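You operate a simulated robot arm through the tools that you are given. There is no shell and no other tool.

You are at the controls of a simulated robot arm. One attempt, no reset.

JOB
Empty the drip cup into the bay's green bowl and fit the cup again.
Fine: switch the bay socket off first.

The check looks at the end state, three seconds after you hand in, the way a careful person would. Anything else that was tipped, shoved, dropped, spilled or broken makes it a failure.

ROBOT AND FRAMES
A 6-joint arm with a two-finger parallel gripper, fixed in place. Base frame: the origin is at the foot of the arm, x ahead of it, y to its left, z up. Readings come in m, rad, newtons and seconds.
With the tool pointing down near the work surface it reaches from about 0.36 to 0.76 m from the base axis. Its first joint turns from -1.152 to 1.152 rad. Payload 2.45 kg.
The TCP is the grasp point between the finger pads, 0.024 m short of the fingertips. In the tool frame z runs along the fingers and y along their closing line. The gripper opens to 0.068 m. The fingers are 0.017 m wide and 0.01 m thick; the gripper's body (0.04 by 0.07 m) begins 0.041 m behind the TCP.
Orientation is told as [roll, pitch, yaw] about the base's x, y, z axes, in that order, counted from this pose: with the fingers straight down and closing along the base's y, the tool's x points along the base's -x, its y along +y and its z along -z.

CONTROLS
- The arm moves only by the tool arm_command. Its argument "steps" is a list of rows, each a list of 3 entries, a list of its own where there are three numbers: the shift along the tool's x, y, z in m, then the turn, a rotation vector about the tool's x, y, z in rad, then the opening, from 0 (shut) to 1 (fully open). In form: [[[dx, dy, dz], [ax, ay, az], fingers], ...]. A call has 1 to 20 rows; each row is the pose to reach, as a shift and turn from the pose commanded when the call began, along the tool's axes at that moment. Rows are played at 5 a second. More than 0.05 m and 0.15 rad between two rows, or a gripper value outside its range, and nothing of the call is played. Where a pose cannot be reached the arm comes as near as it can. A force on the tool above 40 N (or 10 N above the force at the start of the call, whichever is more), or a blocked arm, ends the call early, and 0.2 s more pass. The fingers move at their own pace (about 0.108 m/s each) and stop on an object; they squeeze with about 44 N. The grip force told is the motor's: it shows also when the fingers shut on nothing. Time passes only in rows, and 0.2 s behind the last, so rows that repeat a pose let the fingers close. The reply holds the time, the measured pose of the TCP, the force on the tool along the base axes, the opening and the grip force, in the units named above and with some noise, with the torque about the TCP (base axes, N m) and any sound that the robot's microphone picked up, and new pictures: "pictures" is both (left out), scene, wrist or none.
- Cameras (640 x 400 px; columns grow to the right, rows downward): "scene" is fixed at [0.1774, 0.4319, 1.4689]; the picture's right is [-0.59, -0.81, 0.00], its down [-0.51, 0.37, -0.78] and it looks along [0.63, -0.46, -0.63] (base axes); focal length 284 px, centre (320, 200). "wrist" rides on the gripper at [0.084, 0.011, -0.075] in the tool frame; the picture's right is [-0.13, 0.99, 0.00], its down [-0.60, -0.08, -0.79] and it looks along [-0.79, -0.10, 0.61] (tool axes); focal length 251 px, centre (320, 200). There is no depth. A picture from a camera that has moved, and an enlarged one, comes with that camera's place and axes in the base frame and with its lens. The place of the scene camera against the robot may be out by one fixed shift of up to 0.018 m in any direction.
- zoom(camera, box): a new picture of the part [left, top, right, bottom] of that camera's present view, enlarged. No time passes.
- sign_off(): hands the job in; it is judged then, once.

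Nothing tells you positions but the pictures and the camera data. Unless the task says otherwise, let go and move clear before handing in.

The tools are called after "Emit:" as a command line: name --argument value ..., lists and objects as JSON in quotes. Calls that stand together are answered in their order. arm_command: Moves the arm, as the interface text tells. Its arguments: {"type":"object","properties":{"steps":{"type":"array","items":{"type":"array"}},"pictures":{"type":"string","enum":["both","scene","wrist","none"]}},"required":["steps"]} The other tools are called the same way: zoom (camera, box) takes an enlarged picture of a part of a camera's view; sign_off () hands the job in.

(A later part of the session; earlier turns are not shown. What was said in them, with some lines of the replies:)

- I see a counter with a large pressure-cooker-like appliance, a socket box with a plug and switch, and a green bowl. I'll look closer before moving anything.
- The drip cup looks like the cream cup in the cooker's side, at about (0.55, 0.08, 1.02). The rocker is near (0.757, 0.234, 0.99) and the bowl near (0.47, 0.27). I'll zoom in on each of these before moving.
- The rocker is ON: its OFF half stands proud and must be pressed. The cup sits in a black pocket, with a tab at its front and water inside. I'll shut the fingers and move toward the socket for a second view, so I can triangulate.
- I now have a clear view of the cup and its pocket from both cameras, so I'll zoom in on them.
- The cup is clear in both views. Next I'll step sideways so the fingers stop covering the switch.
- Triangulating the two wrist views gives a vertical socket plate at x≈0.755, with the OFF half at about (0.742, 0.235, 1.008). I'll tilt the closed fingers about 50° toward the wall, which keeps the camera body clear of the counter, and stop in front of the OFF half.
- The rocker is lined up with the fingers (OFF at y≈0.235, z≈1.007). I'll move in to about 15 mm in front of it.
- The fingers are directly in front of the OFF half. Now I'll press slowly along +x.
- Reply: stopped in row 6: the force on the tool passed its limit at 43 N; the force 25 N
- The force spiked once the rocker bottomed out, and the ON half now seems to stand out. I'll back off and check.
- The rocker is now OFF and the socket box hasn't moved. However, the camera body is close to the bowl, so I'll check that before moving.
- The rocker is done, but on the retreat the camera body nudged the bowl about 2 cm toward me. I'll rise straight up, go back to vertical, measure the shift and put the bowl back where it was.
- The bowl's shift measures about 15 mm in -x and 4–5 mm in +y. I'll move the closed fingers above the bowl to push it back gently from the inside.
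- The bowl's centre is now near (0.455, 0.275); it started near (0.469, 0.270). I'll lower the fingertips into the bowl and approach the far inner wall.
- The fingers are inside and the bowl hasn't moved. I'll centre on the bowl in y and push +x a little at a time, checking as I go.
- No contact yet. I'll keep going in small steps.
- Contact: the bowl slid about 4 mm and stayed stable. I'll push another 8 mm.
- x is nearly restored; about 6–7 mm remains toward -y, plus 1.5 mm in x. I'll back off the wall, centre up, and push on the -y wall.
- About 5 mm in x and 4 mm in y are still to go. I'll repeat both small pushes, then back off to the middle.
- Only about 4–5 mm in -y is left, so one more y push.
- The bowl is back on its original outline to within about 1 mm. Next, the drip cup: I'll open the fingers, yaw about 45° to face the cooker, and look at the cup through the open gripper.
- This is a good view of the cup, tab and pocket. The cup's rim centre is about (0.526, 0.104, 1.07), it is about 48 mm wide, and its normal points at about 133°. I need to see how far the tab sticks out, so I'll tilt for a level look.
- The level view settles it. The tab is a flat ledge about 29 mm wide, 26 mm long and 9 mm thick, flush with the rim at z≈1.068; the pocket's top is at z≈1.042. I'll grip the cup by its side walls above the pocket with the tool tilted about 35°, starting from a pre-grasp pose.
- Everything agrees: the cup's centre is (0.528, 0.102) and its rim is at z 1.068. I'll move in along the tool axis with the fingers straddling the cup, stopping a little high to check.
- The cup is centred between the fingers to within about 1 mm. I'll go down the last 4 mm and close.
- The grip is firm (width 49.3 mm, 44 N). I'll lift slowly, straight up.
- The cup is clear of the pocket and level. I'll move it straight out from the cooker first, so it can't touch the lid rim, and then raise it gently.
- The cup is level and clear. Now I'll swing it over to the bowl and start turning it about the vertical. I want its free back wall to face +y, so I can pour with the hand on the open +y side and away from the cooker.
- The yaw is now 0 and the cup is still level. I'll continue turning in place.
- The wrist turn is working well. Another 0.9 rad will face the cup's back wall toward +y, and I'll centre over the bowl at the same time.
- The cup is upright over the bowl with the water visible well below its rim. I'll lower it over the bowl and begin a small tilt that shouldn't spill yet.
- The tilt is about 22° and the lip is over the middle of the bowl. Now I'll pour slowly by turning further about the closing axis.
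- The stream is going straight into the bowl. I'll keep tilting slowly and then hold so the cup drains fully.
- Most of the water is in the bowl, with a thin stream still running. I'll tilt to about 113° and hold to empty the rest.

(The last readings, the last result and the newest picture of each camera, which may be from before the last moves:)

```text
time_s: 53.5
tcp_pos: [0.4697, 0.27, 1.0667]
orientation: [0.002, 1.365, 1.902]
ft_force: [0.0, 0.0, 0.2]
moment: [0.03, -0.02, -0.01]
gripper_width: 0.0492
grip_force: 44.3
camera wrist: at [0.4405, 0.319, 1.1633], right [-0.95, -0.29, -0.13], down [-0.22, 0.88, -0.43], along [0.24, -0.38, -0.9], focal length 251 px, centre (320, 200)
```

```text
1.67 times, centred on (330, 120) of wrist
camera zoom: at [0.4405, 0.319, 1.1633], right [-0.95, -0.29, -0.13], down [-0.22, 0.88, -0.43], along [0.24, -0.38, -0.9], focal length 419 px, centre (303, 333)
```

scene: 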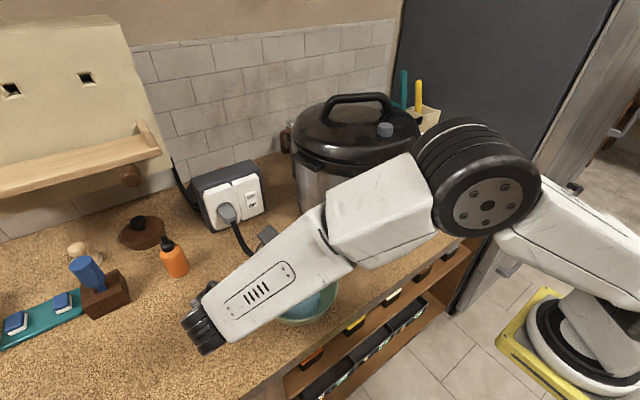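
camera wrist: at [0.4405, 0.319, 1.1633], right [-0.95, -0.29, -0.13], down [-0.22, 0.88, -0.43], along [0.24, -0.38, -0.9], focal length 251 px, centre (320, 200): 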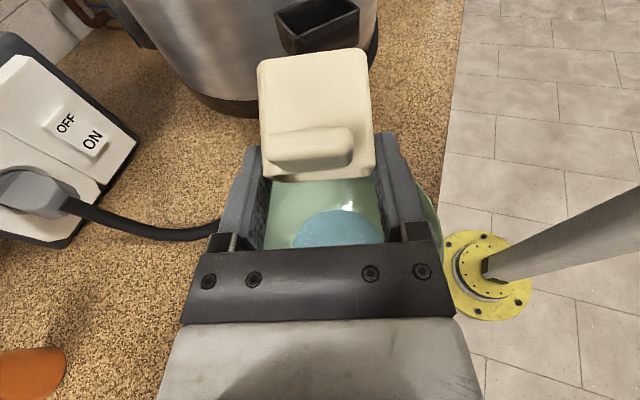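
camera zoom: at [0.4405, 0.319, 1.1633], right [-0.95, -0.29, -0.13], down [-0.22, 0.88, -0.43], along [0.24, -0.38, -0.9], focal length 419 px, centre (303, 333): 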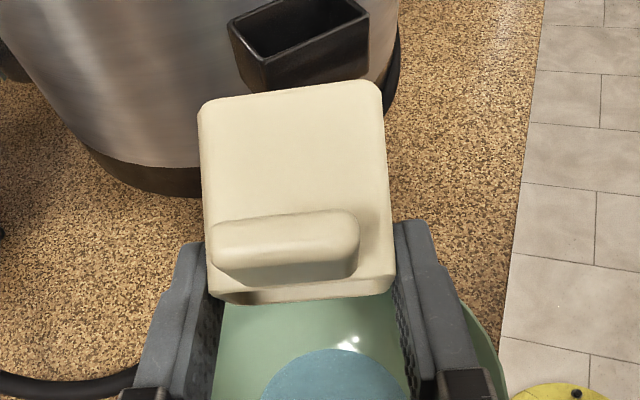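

No stream is left and the cup has drained. I'll turn it back upright over the bowl, raising it as the tilt comes off.

Emit:
arm_command --steps '[[[0, 0, 0], [0, -0.1, 0], 0.3], [[0, 0, 0], [0, -0.22, 0], 0.3], [[0, 0, 0], [0, -0.35, 0], 0.3], [[0, 0, 0], [0, -0.48, 0], 0.3], [[0, 0, 0], [0, -0.62, 0], 0.3], [[0.0098, 0, -0.002], [0, -0.76, 0], 0.3], [[0.0196, 0, -0.0041], [0, -0.9, 0], 0.3], [[0.0343, 0, -0.0071], [0, -1.04, 0], 0.3], [[0.049, 0, -0.0102], [0, -1.18, 0], 0.3], [[0.0636, 0, -0.0133], [0, -1.32, 0], 0.3], [[0.0783, 0, -0.0163], [0, -1.46, 0], 0.3], [[0.093, 0, -0.0194], [0, -1.6, 0], 0.3], [[0.1077, 0, -0.0224], [0, -1.73, 0], 0.3], [[0.1224, 0, -0.0255], [0, -1.86, 0], 0.3], [[0.1371, 0, -0.0286], [0, -1.95, 0], 0.3], [[0.147, 0, -0.0306], [0, -1.975, 0], 0.3]]'

Emit:
zoom --camera "scene" --box '[230, 100, 390, 240]'

Emit:
zoom --camera "scene" --box '[230, 230, 370, 340]'

```text
time_s: 56.9
tcp_pos: [0.4695, 0.2692, 1.2165]
orientation: [0.0, -0.614, 1.901]
ft_force: [0.1, -0.2, -1.6]
moment: [-0.01, 0.0, 0.0]
gripper_width: 0.0491
grip_force: 44.2
camera wrist: at [0.4952, 0.1592, 1.2288], right [-0.97, -0.22, 0.07], down [0.06, 0.06, 1.0], along [-0.22, 0.97, -0.04], focal length 251 px, centre (320, 200)
```

scene: 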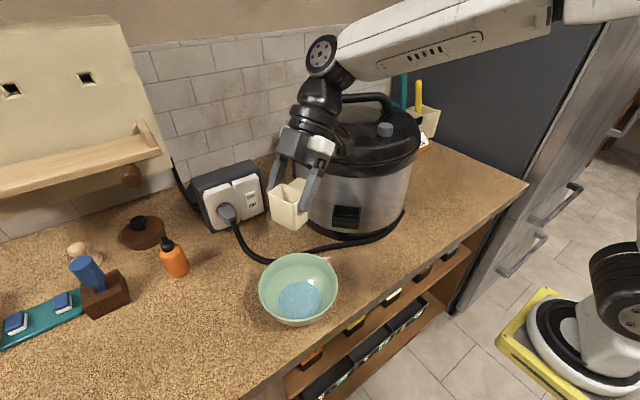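
wrist: 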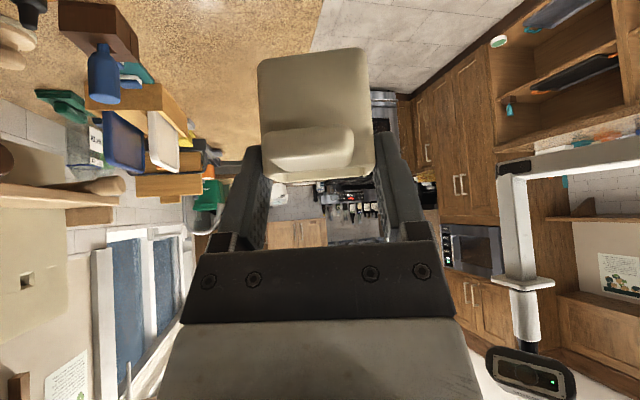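

```text
2.86 times, centred on (310, 170) of scene
camera zoom: at [0.1774, 0.4319, 1.4689], right [-0.59, -0.81, 0.0], down [-0.51, 0.37, -0.78], along [0.63, -0.46, -0.63], focal length 810 px, centre (349, 286)
```

zoom: 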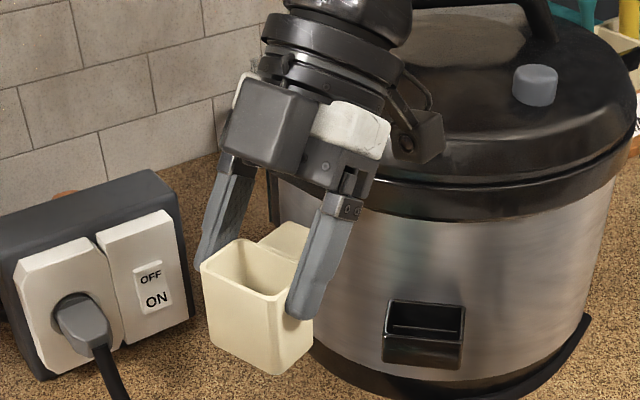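

```text
3.64 times, centred on (300, 285) of scene
camera zoom: at [0.1774, 0.4319, 1.4689], right [-0.59, -0.81, 0.0], down [-0.51, 0.37, -0.78], along [0.63, -0.46, -0.63], focal length 1032 px, centre (393, -109)
```

zoom: 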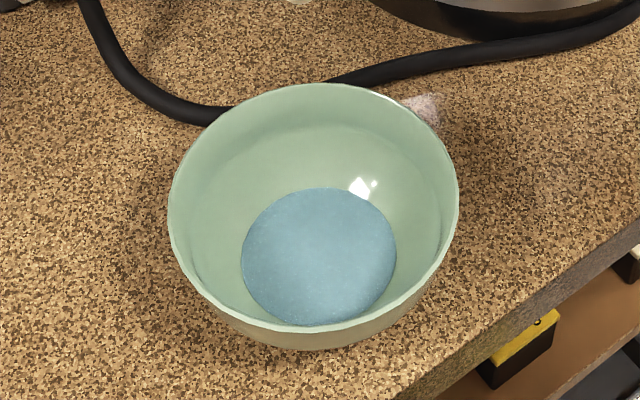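

The cup is empty, the bowl holds all the water and hasn't moved, and the switch still reads OFF. I'll trim the tilt and turn back the way I came.

Emit:
arm_command --steps '[[[0, 0, 0], [0, 0.005, 0], 0.3], [[0, 0, 0], [0, 0.005, 0], 0.3]]' --pictures "none"

Emit:
arm_command --steps '[[[0, 0, 0], [0.0344, 0, 0.0492], 0.3], [[0, 0, 0], [0.0974, 0, 0.1393], 0.3], [[0, 0, 0], [0.1719, 0, 0.2459], 0.3], [[0, 0, 0], [0.2464, 0, 0.3524], 0.3], [[0, 0, 0], [0.3209, 0, 0.459], 0.3], [[0, 0, 0], [0.3953, 0, 0.5655], 0.3], [[0, 0, 0], [0.4698, 0, 0.6721], 0.3], [[0, 0, 0], [0.5443, 0, 0.7786], 0.3], [[0, 0, 0], [0.6188, 0, 0.8852], 0.3], [[0, 0, 0], [0.6933, 0, 0.9917], 0.3], [[0, 0, 0], [0.7506, 0, 1.0737], 0.3], [[0, 0, 0], [0.7734, 0, 1.1065], 0.3]]' --pictures "scene"

```text
time_s: 57.5
tcp_pos: [0.4701, 0.2696, 1.2162]
orientation: [0.0, -0.609, 1.898]
ft_force: [0.9, 0.6, -0.2]
moment: [0.02, -0.02, -0.01]
gripper_width: 0.049
grip_force: 43.8
```

```text
time_s: 60.1
tcp_pos: [0.4694, 0.27, 1.2161]
orientation: [-0.001, -0.609, 0.549]
ft_force: [0.5, 0.1, -0.6]
moment: [-0.02, 0.01, 0.02]
gripper_width: 0.0487
grip_force: 43.7
```

scene: 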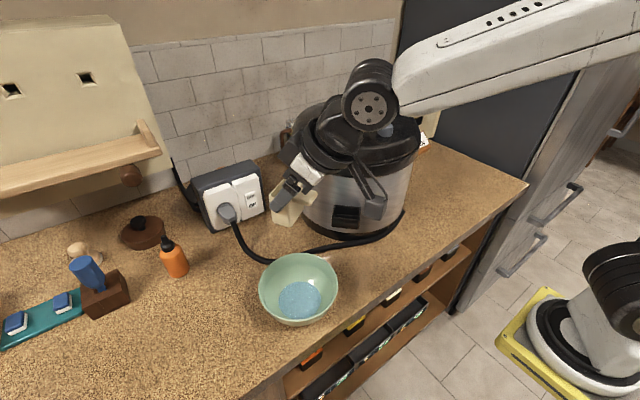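

Emit:
arm_command --steps '[[[0, 0, 0], [0.0344, 0, 0.0492], 0.3], [[0, 0, 0], [0.0974, 0, 0.1393], 0.3], [[0, 0, 0], [0.1719, 0, 0.2459], 0.3], [[0, 0, 0], [0.2464, 0, 0.3524], 0.3], [[0.0061, -0.0066, -0.0022], [0.3209, 0, 0.459], 0.3], [[0.0154, -0.0165, -0.0055], [0.3953, 0, 0.5655], 0.3], [[0.0246, -0.0264, -0.0088], [0.4698, 0, 0.6721], 0.3], [[0.0338, -0.0364, -0.0122], [0.5443, 0, 0.7786], 0.3], [[0.043, -0.0463, -0.0155], [0.6188, 0, 0.8852], 0.3], [[0.0522, -0.0562, -0.0188], [0.6933, 0, 0.9917], 0.3], [[0.0583, -0.0628, -0.021], [0.7506, 0, 1.0737], 0.3], [[0.0614, -0.0661, -0.0221], [0.7734, 0, 1.1065], 0.3], [[0.0614, -0.0661, -0.0221], [0.7734, 0, 1.1065], 0.3]]'

Emit:
zoom --camera "wrist" --box '[220, 0, 420, 220]'

```text
time_s: 62.9
tcp_pos: [0.4511, 0.1806, 1.1989]
orientation: [-0.003, -0.613, -0.8]
ft_force: [0.4, 0.1, 0.5]
moment: [0.01, -0.04, 0.01]
gripper_width: 0.049
grip_force: 44.5
camera wrist: at [0.3811, 0.2675, 1.2111], right [0.79, 0.61, 0.07], down [-0.03, -0.08, 1.0], along [0.62, -0.79, -0.05], focal length 251 px, centre (320, 200)
```

scene: 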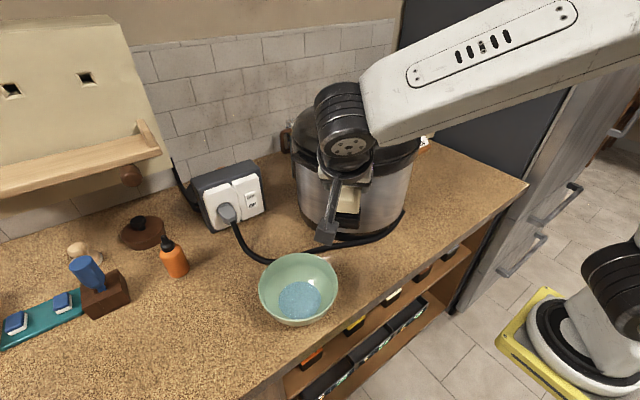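
wrist: 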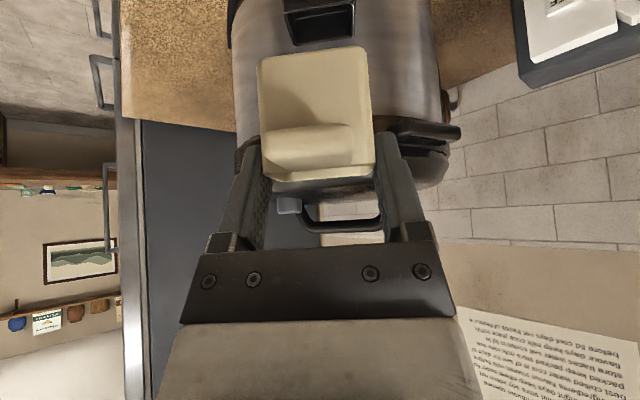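

```text
1.82 times, centred on (320, 110) of wrist
camera zoom: at [0.3811, 0.2675, 1.2111], right [0.79, 0.61, 0.07], down [-0.03, -0.08, 1.0], along [0.62, -0.79, -0.05], focal length 457 px, centre (320, 364)
```

zoom: 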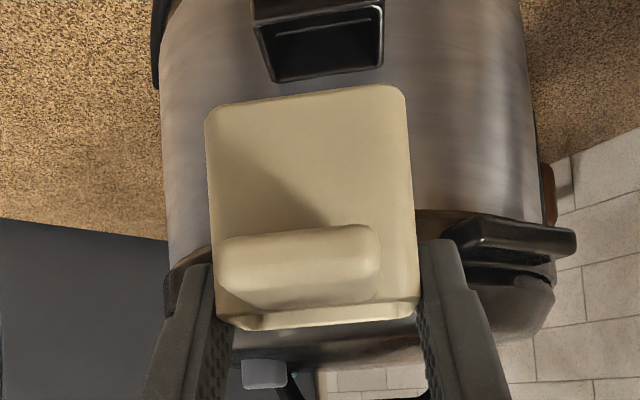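

I'm back at the same waypoint as on the way out, with matching readings. I'll retrace the path to the spot right above the pocket and compare the picture with the one from the lift.

Emit:
arm_command --steps '[[[0.0033, 0, 0.0046], [0, 0, 0], 0.3], [[0.0115, 0, 0.0164], [0, 0, 0], 0.3], [[0.0203, 0, 0.0292], [0, 0, 0], 0.3], [[0.0272, 0, 0.0458], [0, 0, 0], 0.3], [[0.0272, 0, 0.0585], [0, 0, 0], 0.3], [[0.0206, 0, 0.0672], [0, 0, 0], 0.3], [[0.0083, 0, 0.0758], [0, 0, 0], 0.3], [[-0.004, 0, 0.0844], [0, 0, 0], 0.3], [[-0.0163, 0, 0.093], [0, 0, 0], 0.3], [[-0.0286, 0, 0.1016], [0, 0, 0], 0.3], [[-0.0384, 0, 0.1084], [0, 0, 0], 0.3], [[-0.045, 0, 0.113], [0, 0, 0], 0.3], [[-0.045, 0, 0.113], [0, 0, 0], 0.3]]'

Emit:
zoom --camera "wrist" --box '[220, 60, 420, 230]'

Emit:
zoom --camera "scene" --box '[310, 160, 390, 240]'

Emit:
zoom --camera "wrist" --box '[220, 0, 420, 120]'

```text
time_s: 65.7
tcp_pos: [0.5213, 0.1085, 1.1326]
orientation: [-0.003, -0.612, -0.799]
ft_force: [0.1, -0.1, -0.8]
moment: [-0.03, 0.04, 0.02]
gripper_width: 0.0488
grip_force: 44.5
camera wrist: at [0.451, 0.1949, 1.1452], right [0.79, 0.61, 0.07], down [-0.03, -0.08, 1.0], along [0.62, -0.78, -0.05], focal length 251 px, centre (320, 200)
```

scene: 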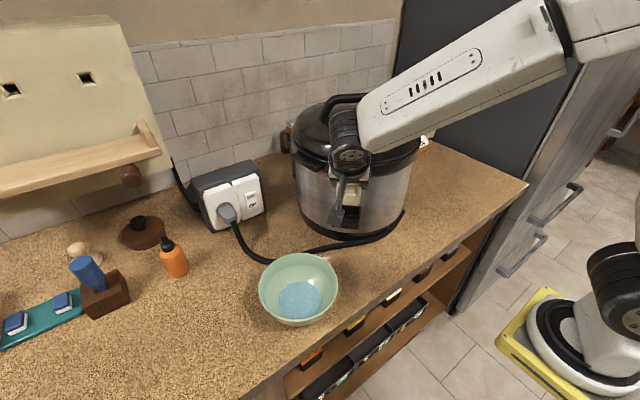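
wrist: 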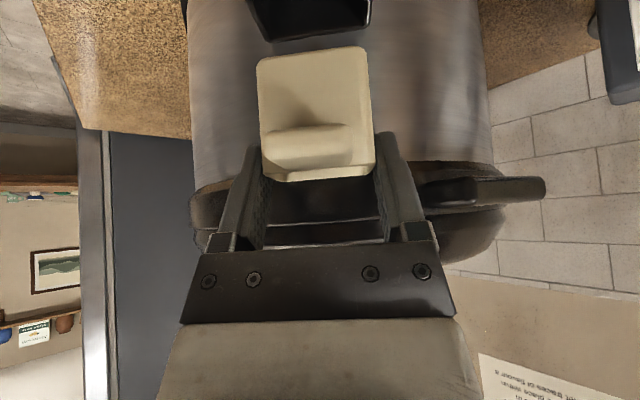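

```text
2.35 times, centred on (320, 145) of wrist
camera zoom: at [0.451, 0.1949, 1.1452], right [0.79, 0.61, 0.07], down [-0.03, -0.08, 1.0], along [0.62, -0.78, -0.05], focal length 592 px, centre (320, 329)
```

zoom: 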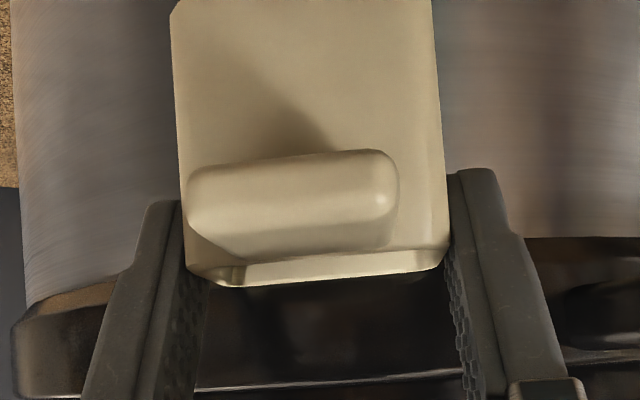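

```text
5.00 times, centred on (350, 200) of scene
camera zoom: at [0.1774, 0.4319, 1.4689], right [-0.59, -0.81, 0.0], down [-0.51, 0.37, -0.78], along [0.63, -0.46, -0.63], focal length 1418 px, centre (170, 200)
```

zoom: 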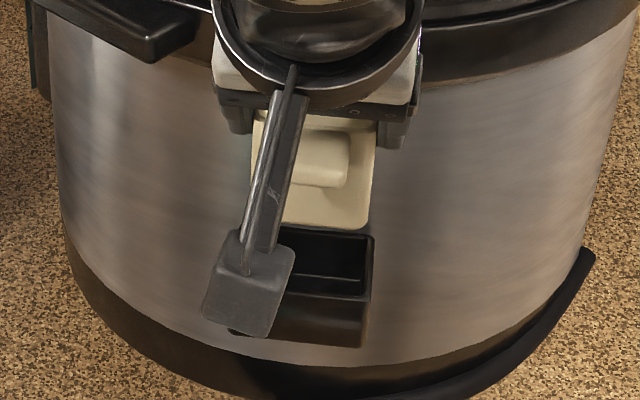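

```text
3.20 times, centred on (320, 60) of wrist
camera zoom: at [0.451, 0.1949, 1.1452], right [0.79, 0.61, 0.07], down [-0.03, -0.08, 1.0], along [0.62, -0.78, -0.05], focal length 805 px, centre (320, 648)
```

zoom: 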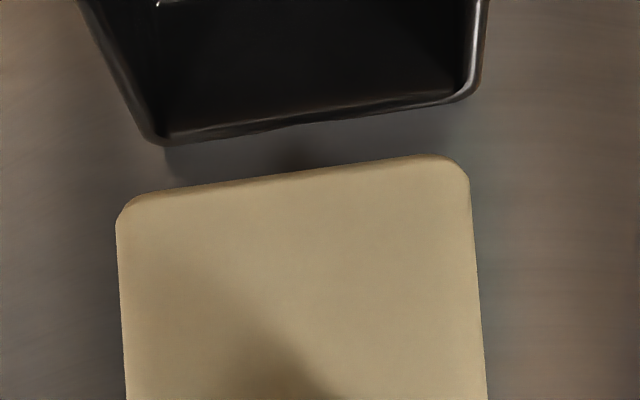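

The cup has slipped only about 1 mm in the grip. I'll lower slowly to just at the pocket's mouth and check the alignment.

Emit:
arm_command --steps '[[[0.0046, 0, 0.0066], [0, 0, 0], 0.3], [[0.0092, 0, 0.0131], [0, 0, 0], 0.3], [[0.0138, 0, 0.0197], [0, 0, 0], 0.3], [[0.0172, 0, 0.0246], [0, 0, 0], 0.3], [[0.0172, 0, 0.0246], [0, 0, 0], 0.3]]'

Emit:
zoom --camera "wrist" --box '[220, 0, 420, 130]'

Emit:
zoom --camera "scene" --box '[320, 180, 380, 240]'

```text
time_s: 66.9
tcp_pos: [0.5203, 0.1072, 1.1042]
orientation: [0.0, -0.611, -0.799]
ft_force: [-0.1, -0.3, 0.1]
moment: [-0.01, 0.01, 0.02]
gripper_width: 0.0488
grip_force: 43.8
camera wrist: at [0.4512, 0.1946, 1.116], right [0.79, 0.61, 0.07], down [-0.03, -0.08, 1.0], along [0.62, -0.78, -0.05], focal length 251 px, centre (320, 200)
```

scene: 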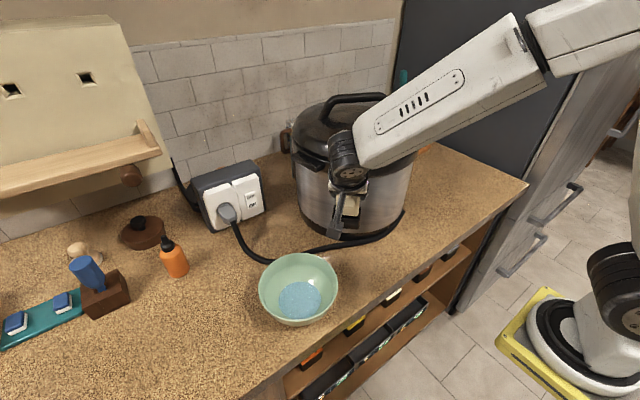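
wrist: 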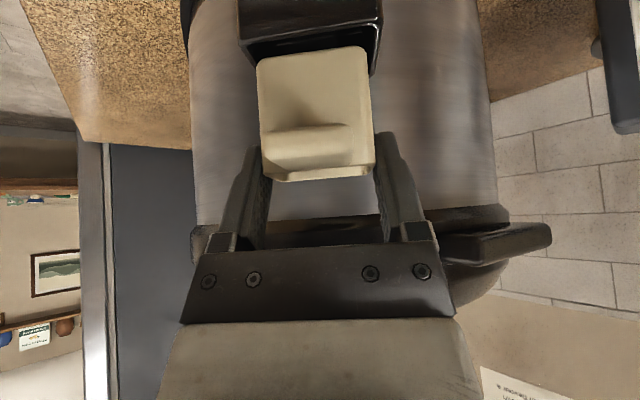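

```text
3.08 times, centred on (320, 65) of wrist
camera zoom: at [0.4512, 0.1946, 1.116], right [0.79, 0.61, 0.07], down [-0.03, -0.08, 1.0], along [0.62, -0.78, -0.05], focal length 774 px, centre (320, 615)
```

zoom: 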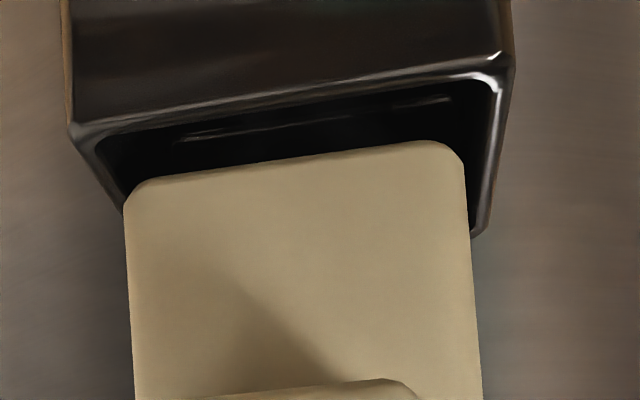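

```text
6.67 times, centred on (350, 210) of scene
camera zoom: at [0.1774, 0.4319, 1.4689], right [-0.59, -0.81, 0.0], down [-0.51, 0.37, -0.78], along [0.63, -0.46, -0.63], focal length 1891 px, centre (120, 133)
```

zoom: 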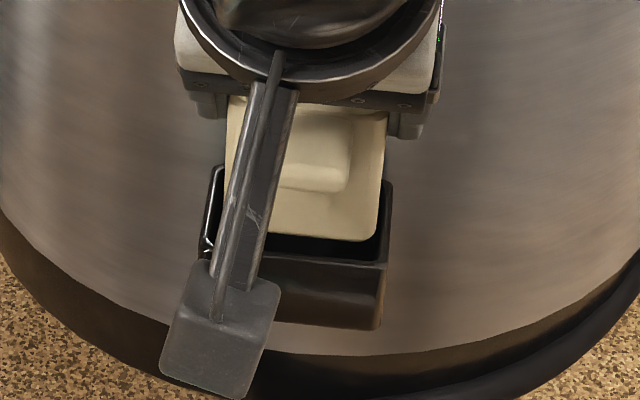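

The cup is centred in the pocket's mouth. I'll lower it in gently.

Emit:
arm_command --steps '[[[0.0023, 0, 0.0033], [0, 0, 0], 0.3], [[0.0046, 0, 0.0066], [0, 0, 0], 0.3], [[0.0069, 0, 0.0098], [0, 0, 0], 0.3], [[0.0092, 0, 0.0131], [0, 0, 0], 0.3], [[0.0115, 0, 0.0164], [0, 0, 0], 0.3]]'

Emit:
zoom --camera "wrist" --box '[220, 0, 420, 200]'

Emit:
zoom --camera "scene" --box '[320, 180, 380, 240]'

```text
time_s: 68.1
tcp_pos: [0.5216, 0.107, 1.0819]
orientation: [-0.001, -0.611, -0.799]
ft_force: [-0.8, 0.0, 0.4]
moment: [-0.03, 0.0, -0.01]
gripper_width: 0.0487
grip_force: 44.6
camera wrist: at [0.4508, 0.1941, 1.0944], right [0.79, 0.61, 0.07], down [-0.03, -0.08, 1.0], along [0.62, -0.78, -0.05], focal length 251 px, centre (320, 200)
```

scene: 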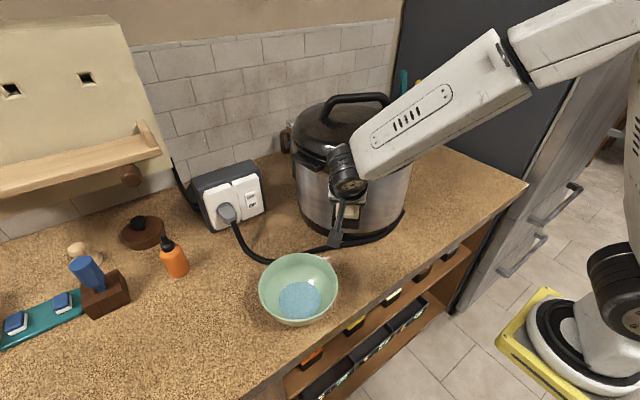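
wrist: 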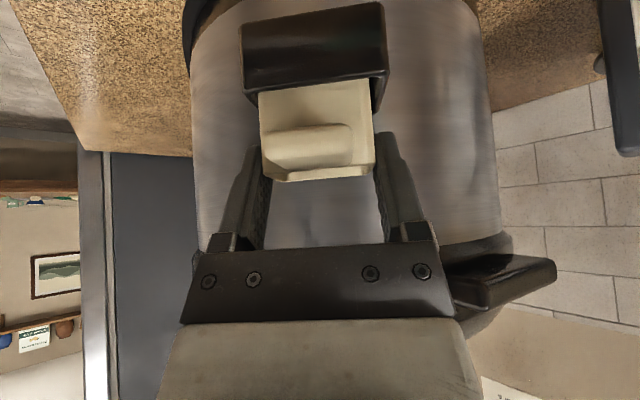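

```text
2.00 times, centred on (320, 100) of wrist
camera zoom: at [0.4508, 0.1941, 1.0944], right [0.79, 0.61, 0.07], down [-0.03, -0.08, 1.0], along [0.62, -0.78, -0.05], focal length 503 px, centre (320, 400)
```

zoom: 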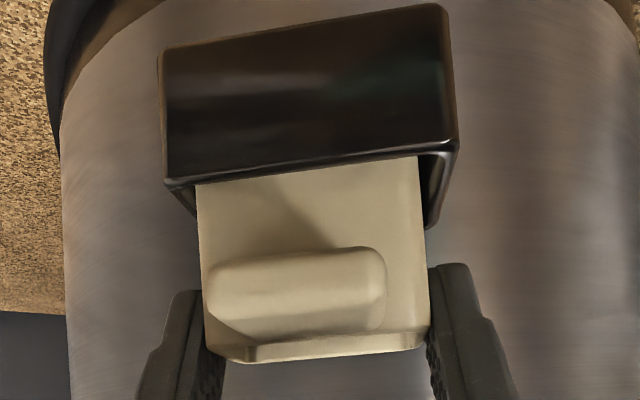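

```text
6.67 times, centred on (350, 210) of scene
camera zoom: at [0.1774, 0.4319, 1.4689], right [-0.59, -0.81, 0.0], down [-0.51, 0.37, -0.78], along [0.63, -0.46, -0.63], focal length 1891 px, centre (120, 133)
```

zoom: 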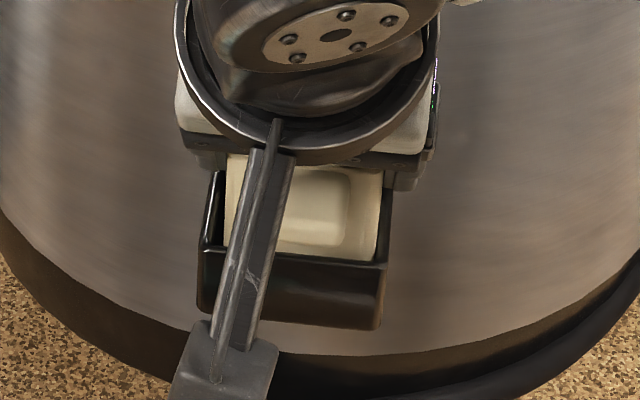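

It's sliding in with no contact force. About 1 cm remains, so I'll make finer steps to the floor of the pocket.

Emit:
arm_command --steps '[[[0.0011, 0, 0.0016], [0, 0, 0], 0.3], [[0.0023, 0, 0.0033], [0, 0, 0], 0.3], [[0.0034, 0, 0.0049], [0, 0, 0], 0.3], [[0.0046, 0, 0.0066], [0, 0, 0], 0.3], [[0.0046, 0, 0.0066], [0, 0, 0], 0.3]]' --pictures "wrist"

Emit:
zoom --camera "wrist" --box '[220, 90, 420, 230]'

```text
time_s: 69.3
tcp_pos: [0.5214, 0.1061, 1.0749]
orientation: [-0.002, -0.612, -0.8]
ft_force: [-0.2, 0.4, -0.5]
moment: [-0.01, 0.02, -0.03]
gripper_width: 0.0488
grip_force: 44.1
camera wrist: at [0.4505, 0.1944, 1.0868], right [0.79, 0.61, 0.07], down [-0.03, -0.08, 1.0], along [0.62, -0.78, -0.05], focal length 251 px, centre (320, 200)
```

wrist: 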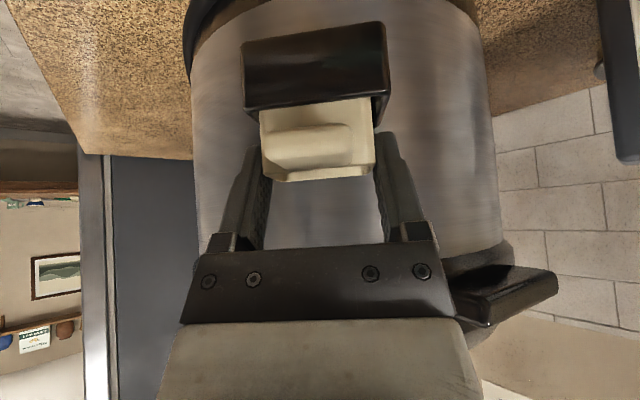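

```text
2.86 times, centred on (320, 160) of wrist
camera zoom: at [0.4505, 0.1944, 1.0868], right [0.79, 0.61, 0.07], down [-0.03, -0.08, 1.0], along [0.62, -0.78, -0.05], focal length 718 px, centre (320, 314)
```

zoom: 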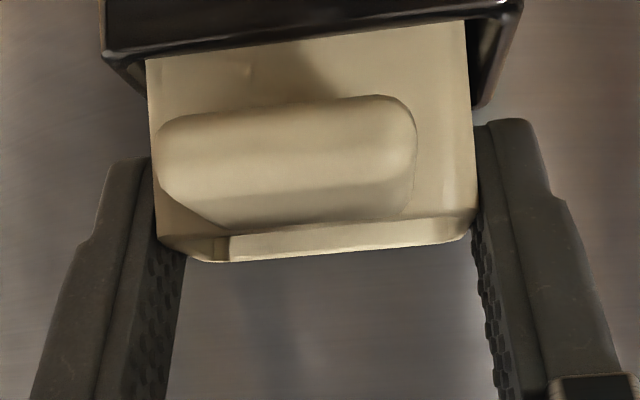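

Emit:
arm_command --steps '[[[0.0006, 0, 0.0008], [0, 0, 0], 0.3], [[0.0011, 0, 0.0016], [0, 0, 0], 0.3], [[0.0011, 0, 0.0016], [0, 0, 0], 0.3]]' --pictures "wrist"

Emit:
zoom --camera "wrist" --box '[220, 90, 420, 230]'

```text
time_s: 70.1
tcp_pos: [0.5217, 0.1076, 1.0727]
orientation: [0.002, -0.612, -0.801]
ft_force: [-3.9, 0.0, 16.7]
moment: [-0.2, 0.13, -0.01]
gripper_width: 0.0487
grip_force: 44.0
camera wrist: at [0.4513, 0.1943, 1.0859], right [0.79, 0.61, 0.08], down [-0.03, -0.08, 1.0], along [0.62, -0.78, -0.05], focal length 251 px, centre (320, 200)
```

wrist: 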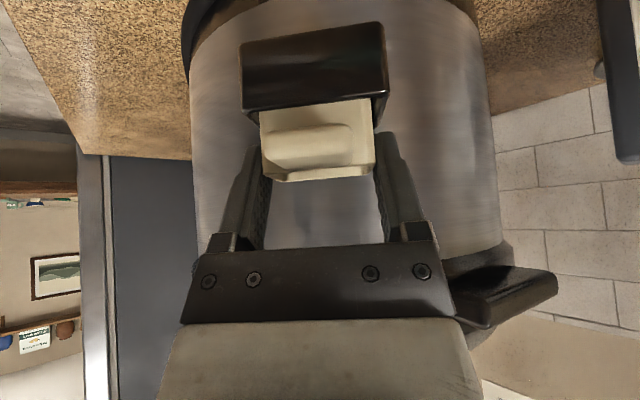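

```text
2.86 times, centred on (320, 160) of wrist
camera zoom: at [0.4513, 0.1943, 1.0859], right [0.79, 0.61, 0.08], down [-0.03, -0.08, 1.0], along [0.62, -0.78, -0.05], focal length 718 px, centre (320, 314)
```

zoom: 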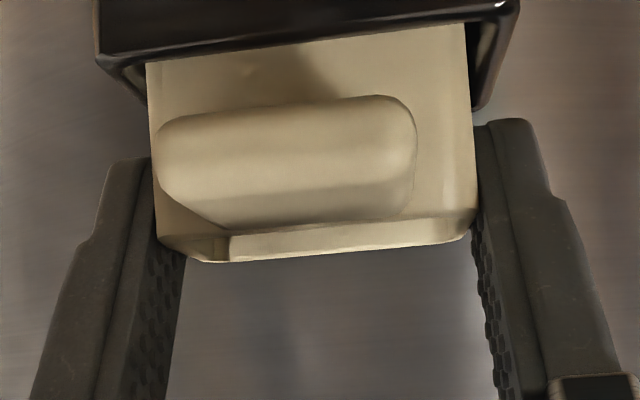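

The cup is seated, with 17 N at the floor just where I expected it. I'll ease the pressure off by about 0.8 mm, then open the fingers.

Emit:
arm_command --steps '[[[-0.0005, 0, -0.0007], [0, 0, 0], 0.3], [[-0.0005, 0, -0.0007], [0, 0, 0], 0.3], [[-0.0005, 0, -0.0007], [0, 0, 0], 0.75], [[-0.0005, 0, -0.0007], [0, 0, 0], 0.85], [[-0.0005, 0, -0.0007], [0, 0, 0], 1], [[-0.0005, 0, -0.0007], [0, 0, 0], 1]]'

Emit:
zoom --camera "wrist" --box '[220, 90, 420, 230]'

Emit:
zoom --camera "scene" --box '[320, 180, 380, 240]'

```text
time_s: 71.5
tcp_pos: [0.5222, 0.1076, 1.0727]
orientation: [-0.003, -0.611, -0.798]
ft_force: [-0.3, -0.2, 0.1]
moment: [-0.01, 0.03, -0.03]
gripper_width: 0.0679
grip_force: 0.0
camera wrist: at [0.4515, 0.1946, 1.0858], right [0.79, 0.61, 0.07], down [-0.03, -0.08, 1.0], along [0.62, -0.78, -0.05], focal length 251 px, centre (320, 200)
```

scene: 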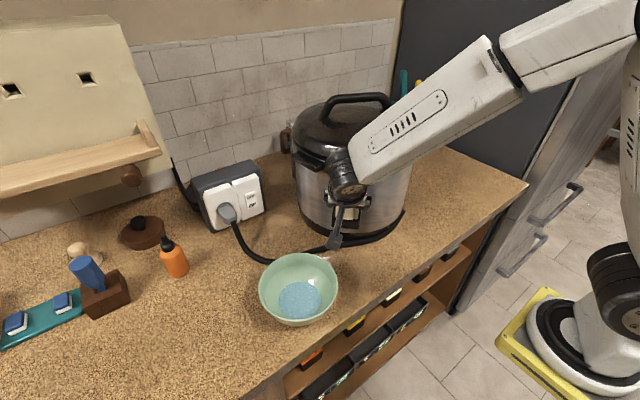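
wrist: 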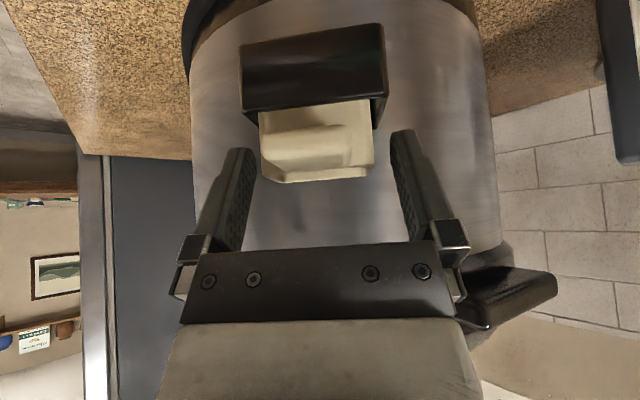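

```text
2.86 times, centred on (320, 160) of wrist
camera zoom: at [0.4515, 0.1946, 1.0858], right [0.79, 0.61, 0.07], down [-0.03, -0.08, 1.0], along [0.62, -0.78, -0.05], focal length 718 px, centre (320, 314)
```

zoom: 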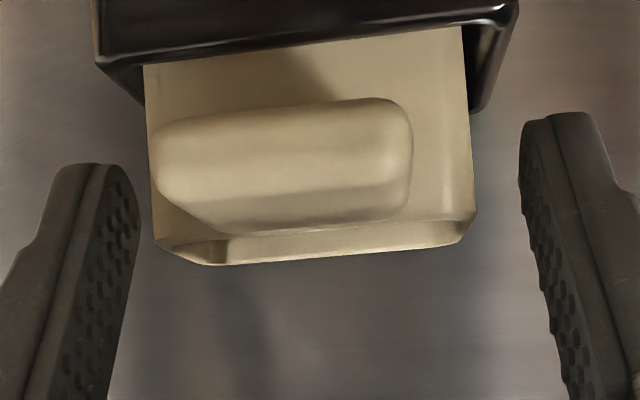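

```text
6.67 times, centred on (350, 210) of scene
camera zoom: at [0.1774, 0.4319, 1.4689], right [-0.59, -0.81, 0.0], down [-0.51, 0.37, -0.78], along [0.63, -0.46, -0.63], focal length 1891 px, centre (120, 133)
```

zoom: 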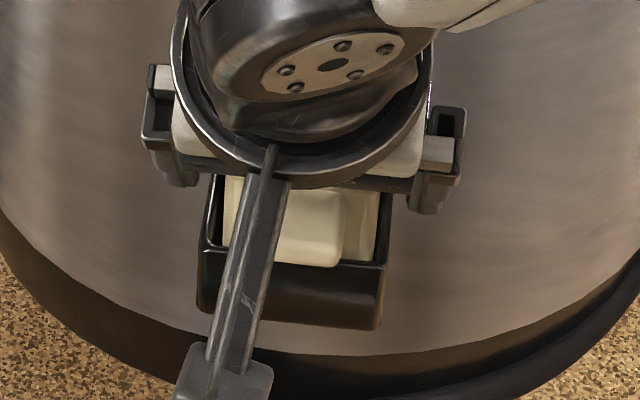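

Released, and the cup is standing in its pocket. I'll back straight out along the tool axis, then rise clear and look.

Emit:
arm_command --steps '[[[0, 0, -0.01], [0, 0, 0], 1], [[0, 0, -0.025], [0, 0, 0], 1], [[0, 0, -0.045], [0, 0, 0], 1], [[0, 0, -0.07], [0, 0, 0], 1], [[0, 0, -0.1], [0, 0, 0], 1], [[-0.005, 0, -0.135], [0, 0, 0], 1], [[-0.015, 0, -0.17], [0, 0, 0], 1], [[-0.015, 0, -0.17], [0, 0, 0], 1]]'

Emit:
zoom --camera "scene" --box '[320, 185, 375, 235]'

Emit:
zoom --camera "wrist" --box '[220, 0, 420, 160]'

```text
time_s: 73.3
tcp_pos: [0.4615, 0.1692, 1.2194]
orientation: [-0.002, -0.611, -0.799]
ft_force: [-0.3, -0.2, -0.5]
moment: [0.03, 0.02, 0.0]
gripper_width: 0.0682
grip_force: 0.1
camera wrist: at [0.3919, 0.2566, 1.2322], right [0.79, 0.61, 0.07], down [-0.03, -0.08, 1.0], along [0.62, -0.78, -0.05], focal length 251 px, centre (320, 200)
```

scene: 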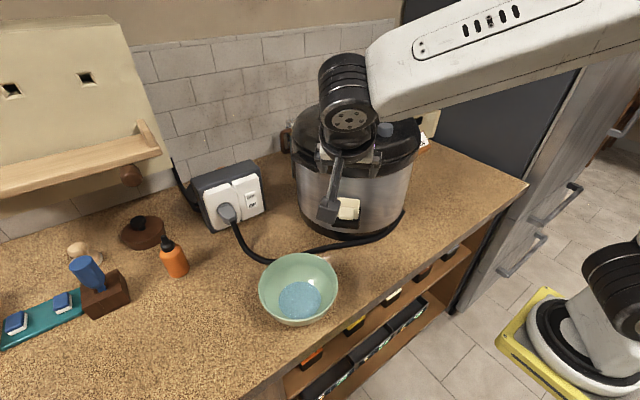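
wrist: 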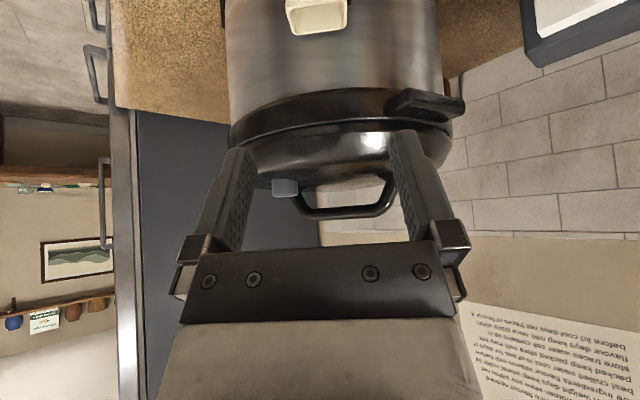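

```text
8.00 times, centred on (348, 210) of scene
camera zoom: at [0.1774, 0.4319, 1.4689], right [-0.59, -0.81, 0.0], down [-0.51, 0.37, -0.78], along [0.63, -0.46, -0.63], focal length 2270 px, centre (100, 120)
```

zoom: 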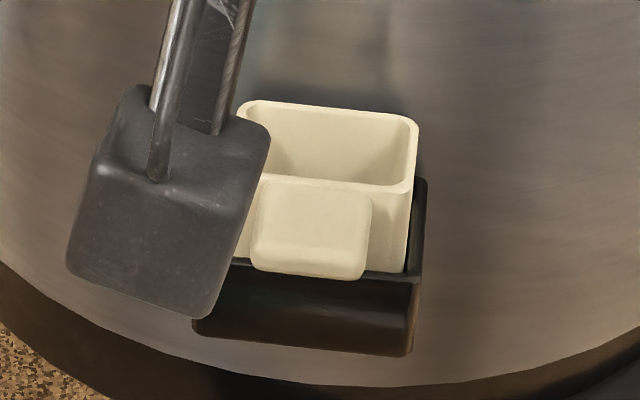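

```text
2.50 times, centred on (320, 80) of wrist
camera zoom: at [0.3919, 0.2566, 1.2322], right [0.79, 0.61, 0.07], down [-0.03, -0.08, 1.0], along [0.62, -0.78, -0.05], focal length 629 px, centre (320, 500)
```

zoom: 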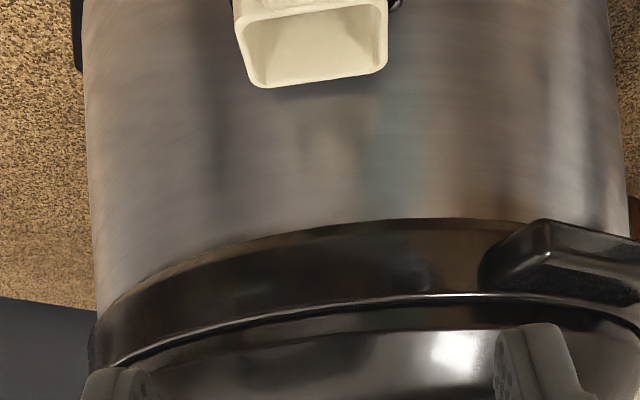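

The cup is seated as it was at the start (within about 1 mm), empty and upright. I'll bring the arm up and back toward its starting pose for a final look around.

Emit:
arm_command --steps '[[[0.0, 0, -0.015], [0, 0.1, 0], 1], [[-0.002, 0, -0.03], [0, 0.22, 0], 1], [[-0.005, 0, -0.045], [0, 0.34, 0], 1], [[-0.01, 0, -0.06], [0, 0.46, 0], 1], [[-0.015, 0, -0.075], [0, 0.58, 0], 1], [[-0.015, 0, -0.08], [0, 0.611, 0], 1]]' --pictures "none"

Emit:
arm_command --steps '[[[0.015, 0, 0], [0, 0, -0.1], 1], [[0.04, 0.0, 0], [0, 0, -0.22], 1], [[0.065, 0.0, 0], [0, 0, -0.35], 1], [[0.085, 0.0, 0], [0, 0, -0.48], 1], [[0.1, 0.0, 0], [0, 0, -0.61], 1], [[0.105, 0.0, 0], [0, 0, -0.72], 1], [[0.105, 0.0, 0], [0, 0, -0.799], 1]]'

Emit:
zoom --camera "scene" --box '[320, 185, 375, 235]'

Emit:
zoom --camera "scene" --box '[240, 235, 360, 335]'

Emit:
zoom --camera "scene" --box '[180, 150, 280, 240]'

```text
time_s: 74.7
tcp_pos: [0.4392, 0.1908, 1.2959]
orientation: [-0.002, 0.002, -0.8]
ft_force: [-0.1, -0.4, 0.1]
moment: [0.01, 0.01, -0.03]
gripper_width: 0.0679
grip_force: 0.1
```

```text
time_s: 76.3
tcp_pos: [0.3644, 0.2672, 1.2949]
orientation: [0.0, -0.001, 0.001]
ft_force: [0.1, 0.4, -0.3]
moment: [0.02, -0.01, -0.03]
gripper_width: 0.0681
grip_force: 0.0
camera wrist: at [0.2813, 0.2781, 1.3694], right [0.13, 0.99, 0.0], down [0.6, -0.08, 0.79], along [0.79, -0.1, -0.61], focal length 251 px, centre (320, 200)
```

scene: 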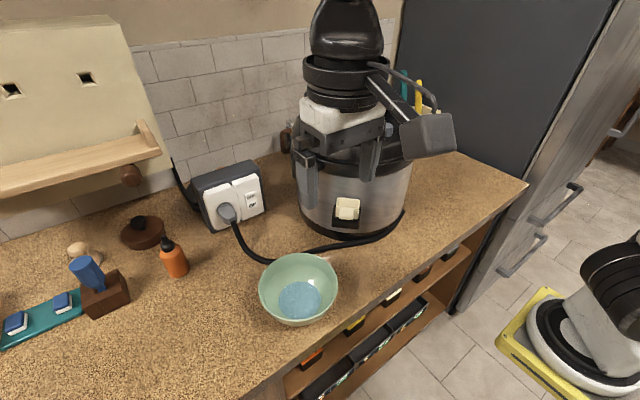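
wrist: 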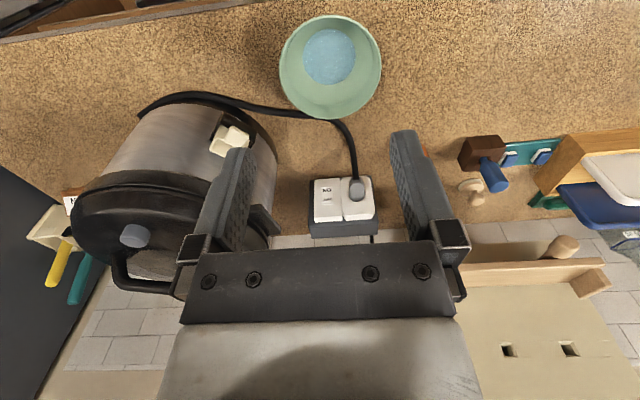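

```text
8.00 times, centred on (348, 210) of scene
camera zoom: at [0.1774, 0.4319, 1.4689], right [-0.59, -0.81, 0.0], down [-0.51, 0.37, -0.78], along [0.63, -0.46, -0.63], focal length 2270 px, centre (100, 120)
```

zoom: 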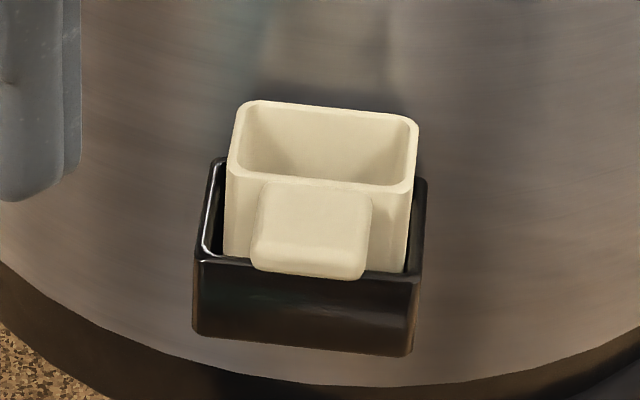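

```text
4.00 times, centred on (300, 285) of scene
camera zoom: at [0.1774, 0.4319, 1.4689], right [-0.59, -0.81, 0.0], down [-0.51, 0.37, -0.78], along [0.63, -0.46, -0.63], focal length 1135 px, centre (400, -140)
```

zoom: 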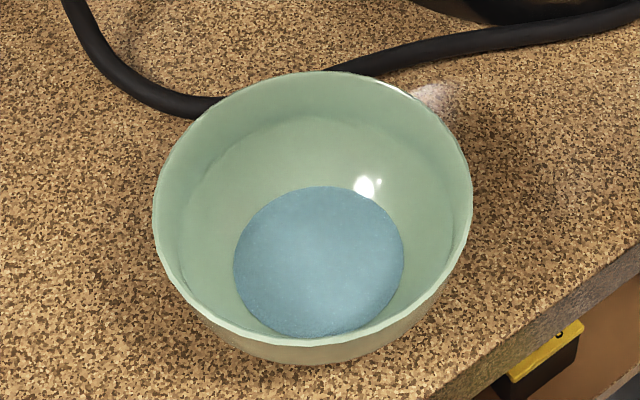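

```text
4.44 times, centred on (230, 195) of scene
camera zoom: at [0.1774, 0.4319, 1.4689], right [-0.59, -0.81, 0.0], down [-0.51, 0.37, -0.78], along [0.63, -0.46, -0.63], focal length 1261 px, centre (720, 222)
```

zoom: 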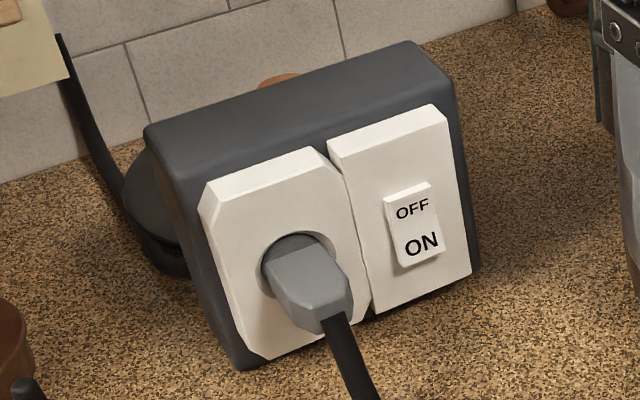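

The socket is off, the water is all in the green bowl, and the empty cup is back upright in its pocket. The bowl sits at its original spot after I put it back, I see no spills, and the arm is clear. I'm handing in now.

Emit:
sign_off

```text
The job is handed in.
```

The drip cup has been emptied into the bay's green bowl and is back in its pocket on the cooker. I switched the bay socket off first, and I've handed the job in.

- **Socket:** the rocker's OFF half is pressed in, and the socket box and plug did not move.
- **Cup:** it is empty and upright, within about 1 mm of where it started.
- **Bowl:** all the water went in, and I see no drips or spills on the counter.
- **One slip:** backing away from the switch, the camera on the gripper nudged the empty bowl about 1.5 cm. I pushed it back before pouring, and in the fixed camera's view it lines up with its starting outline to about 1 mm.

The arm has let go and is back near its starting pose. Nothing else looks disturbed.
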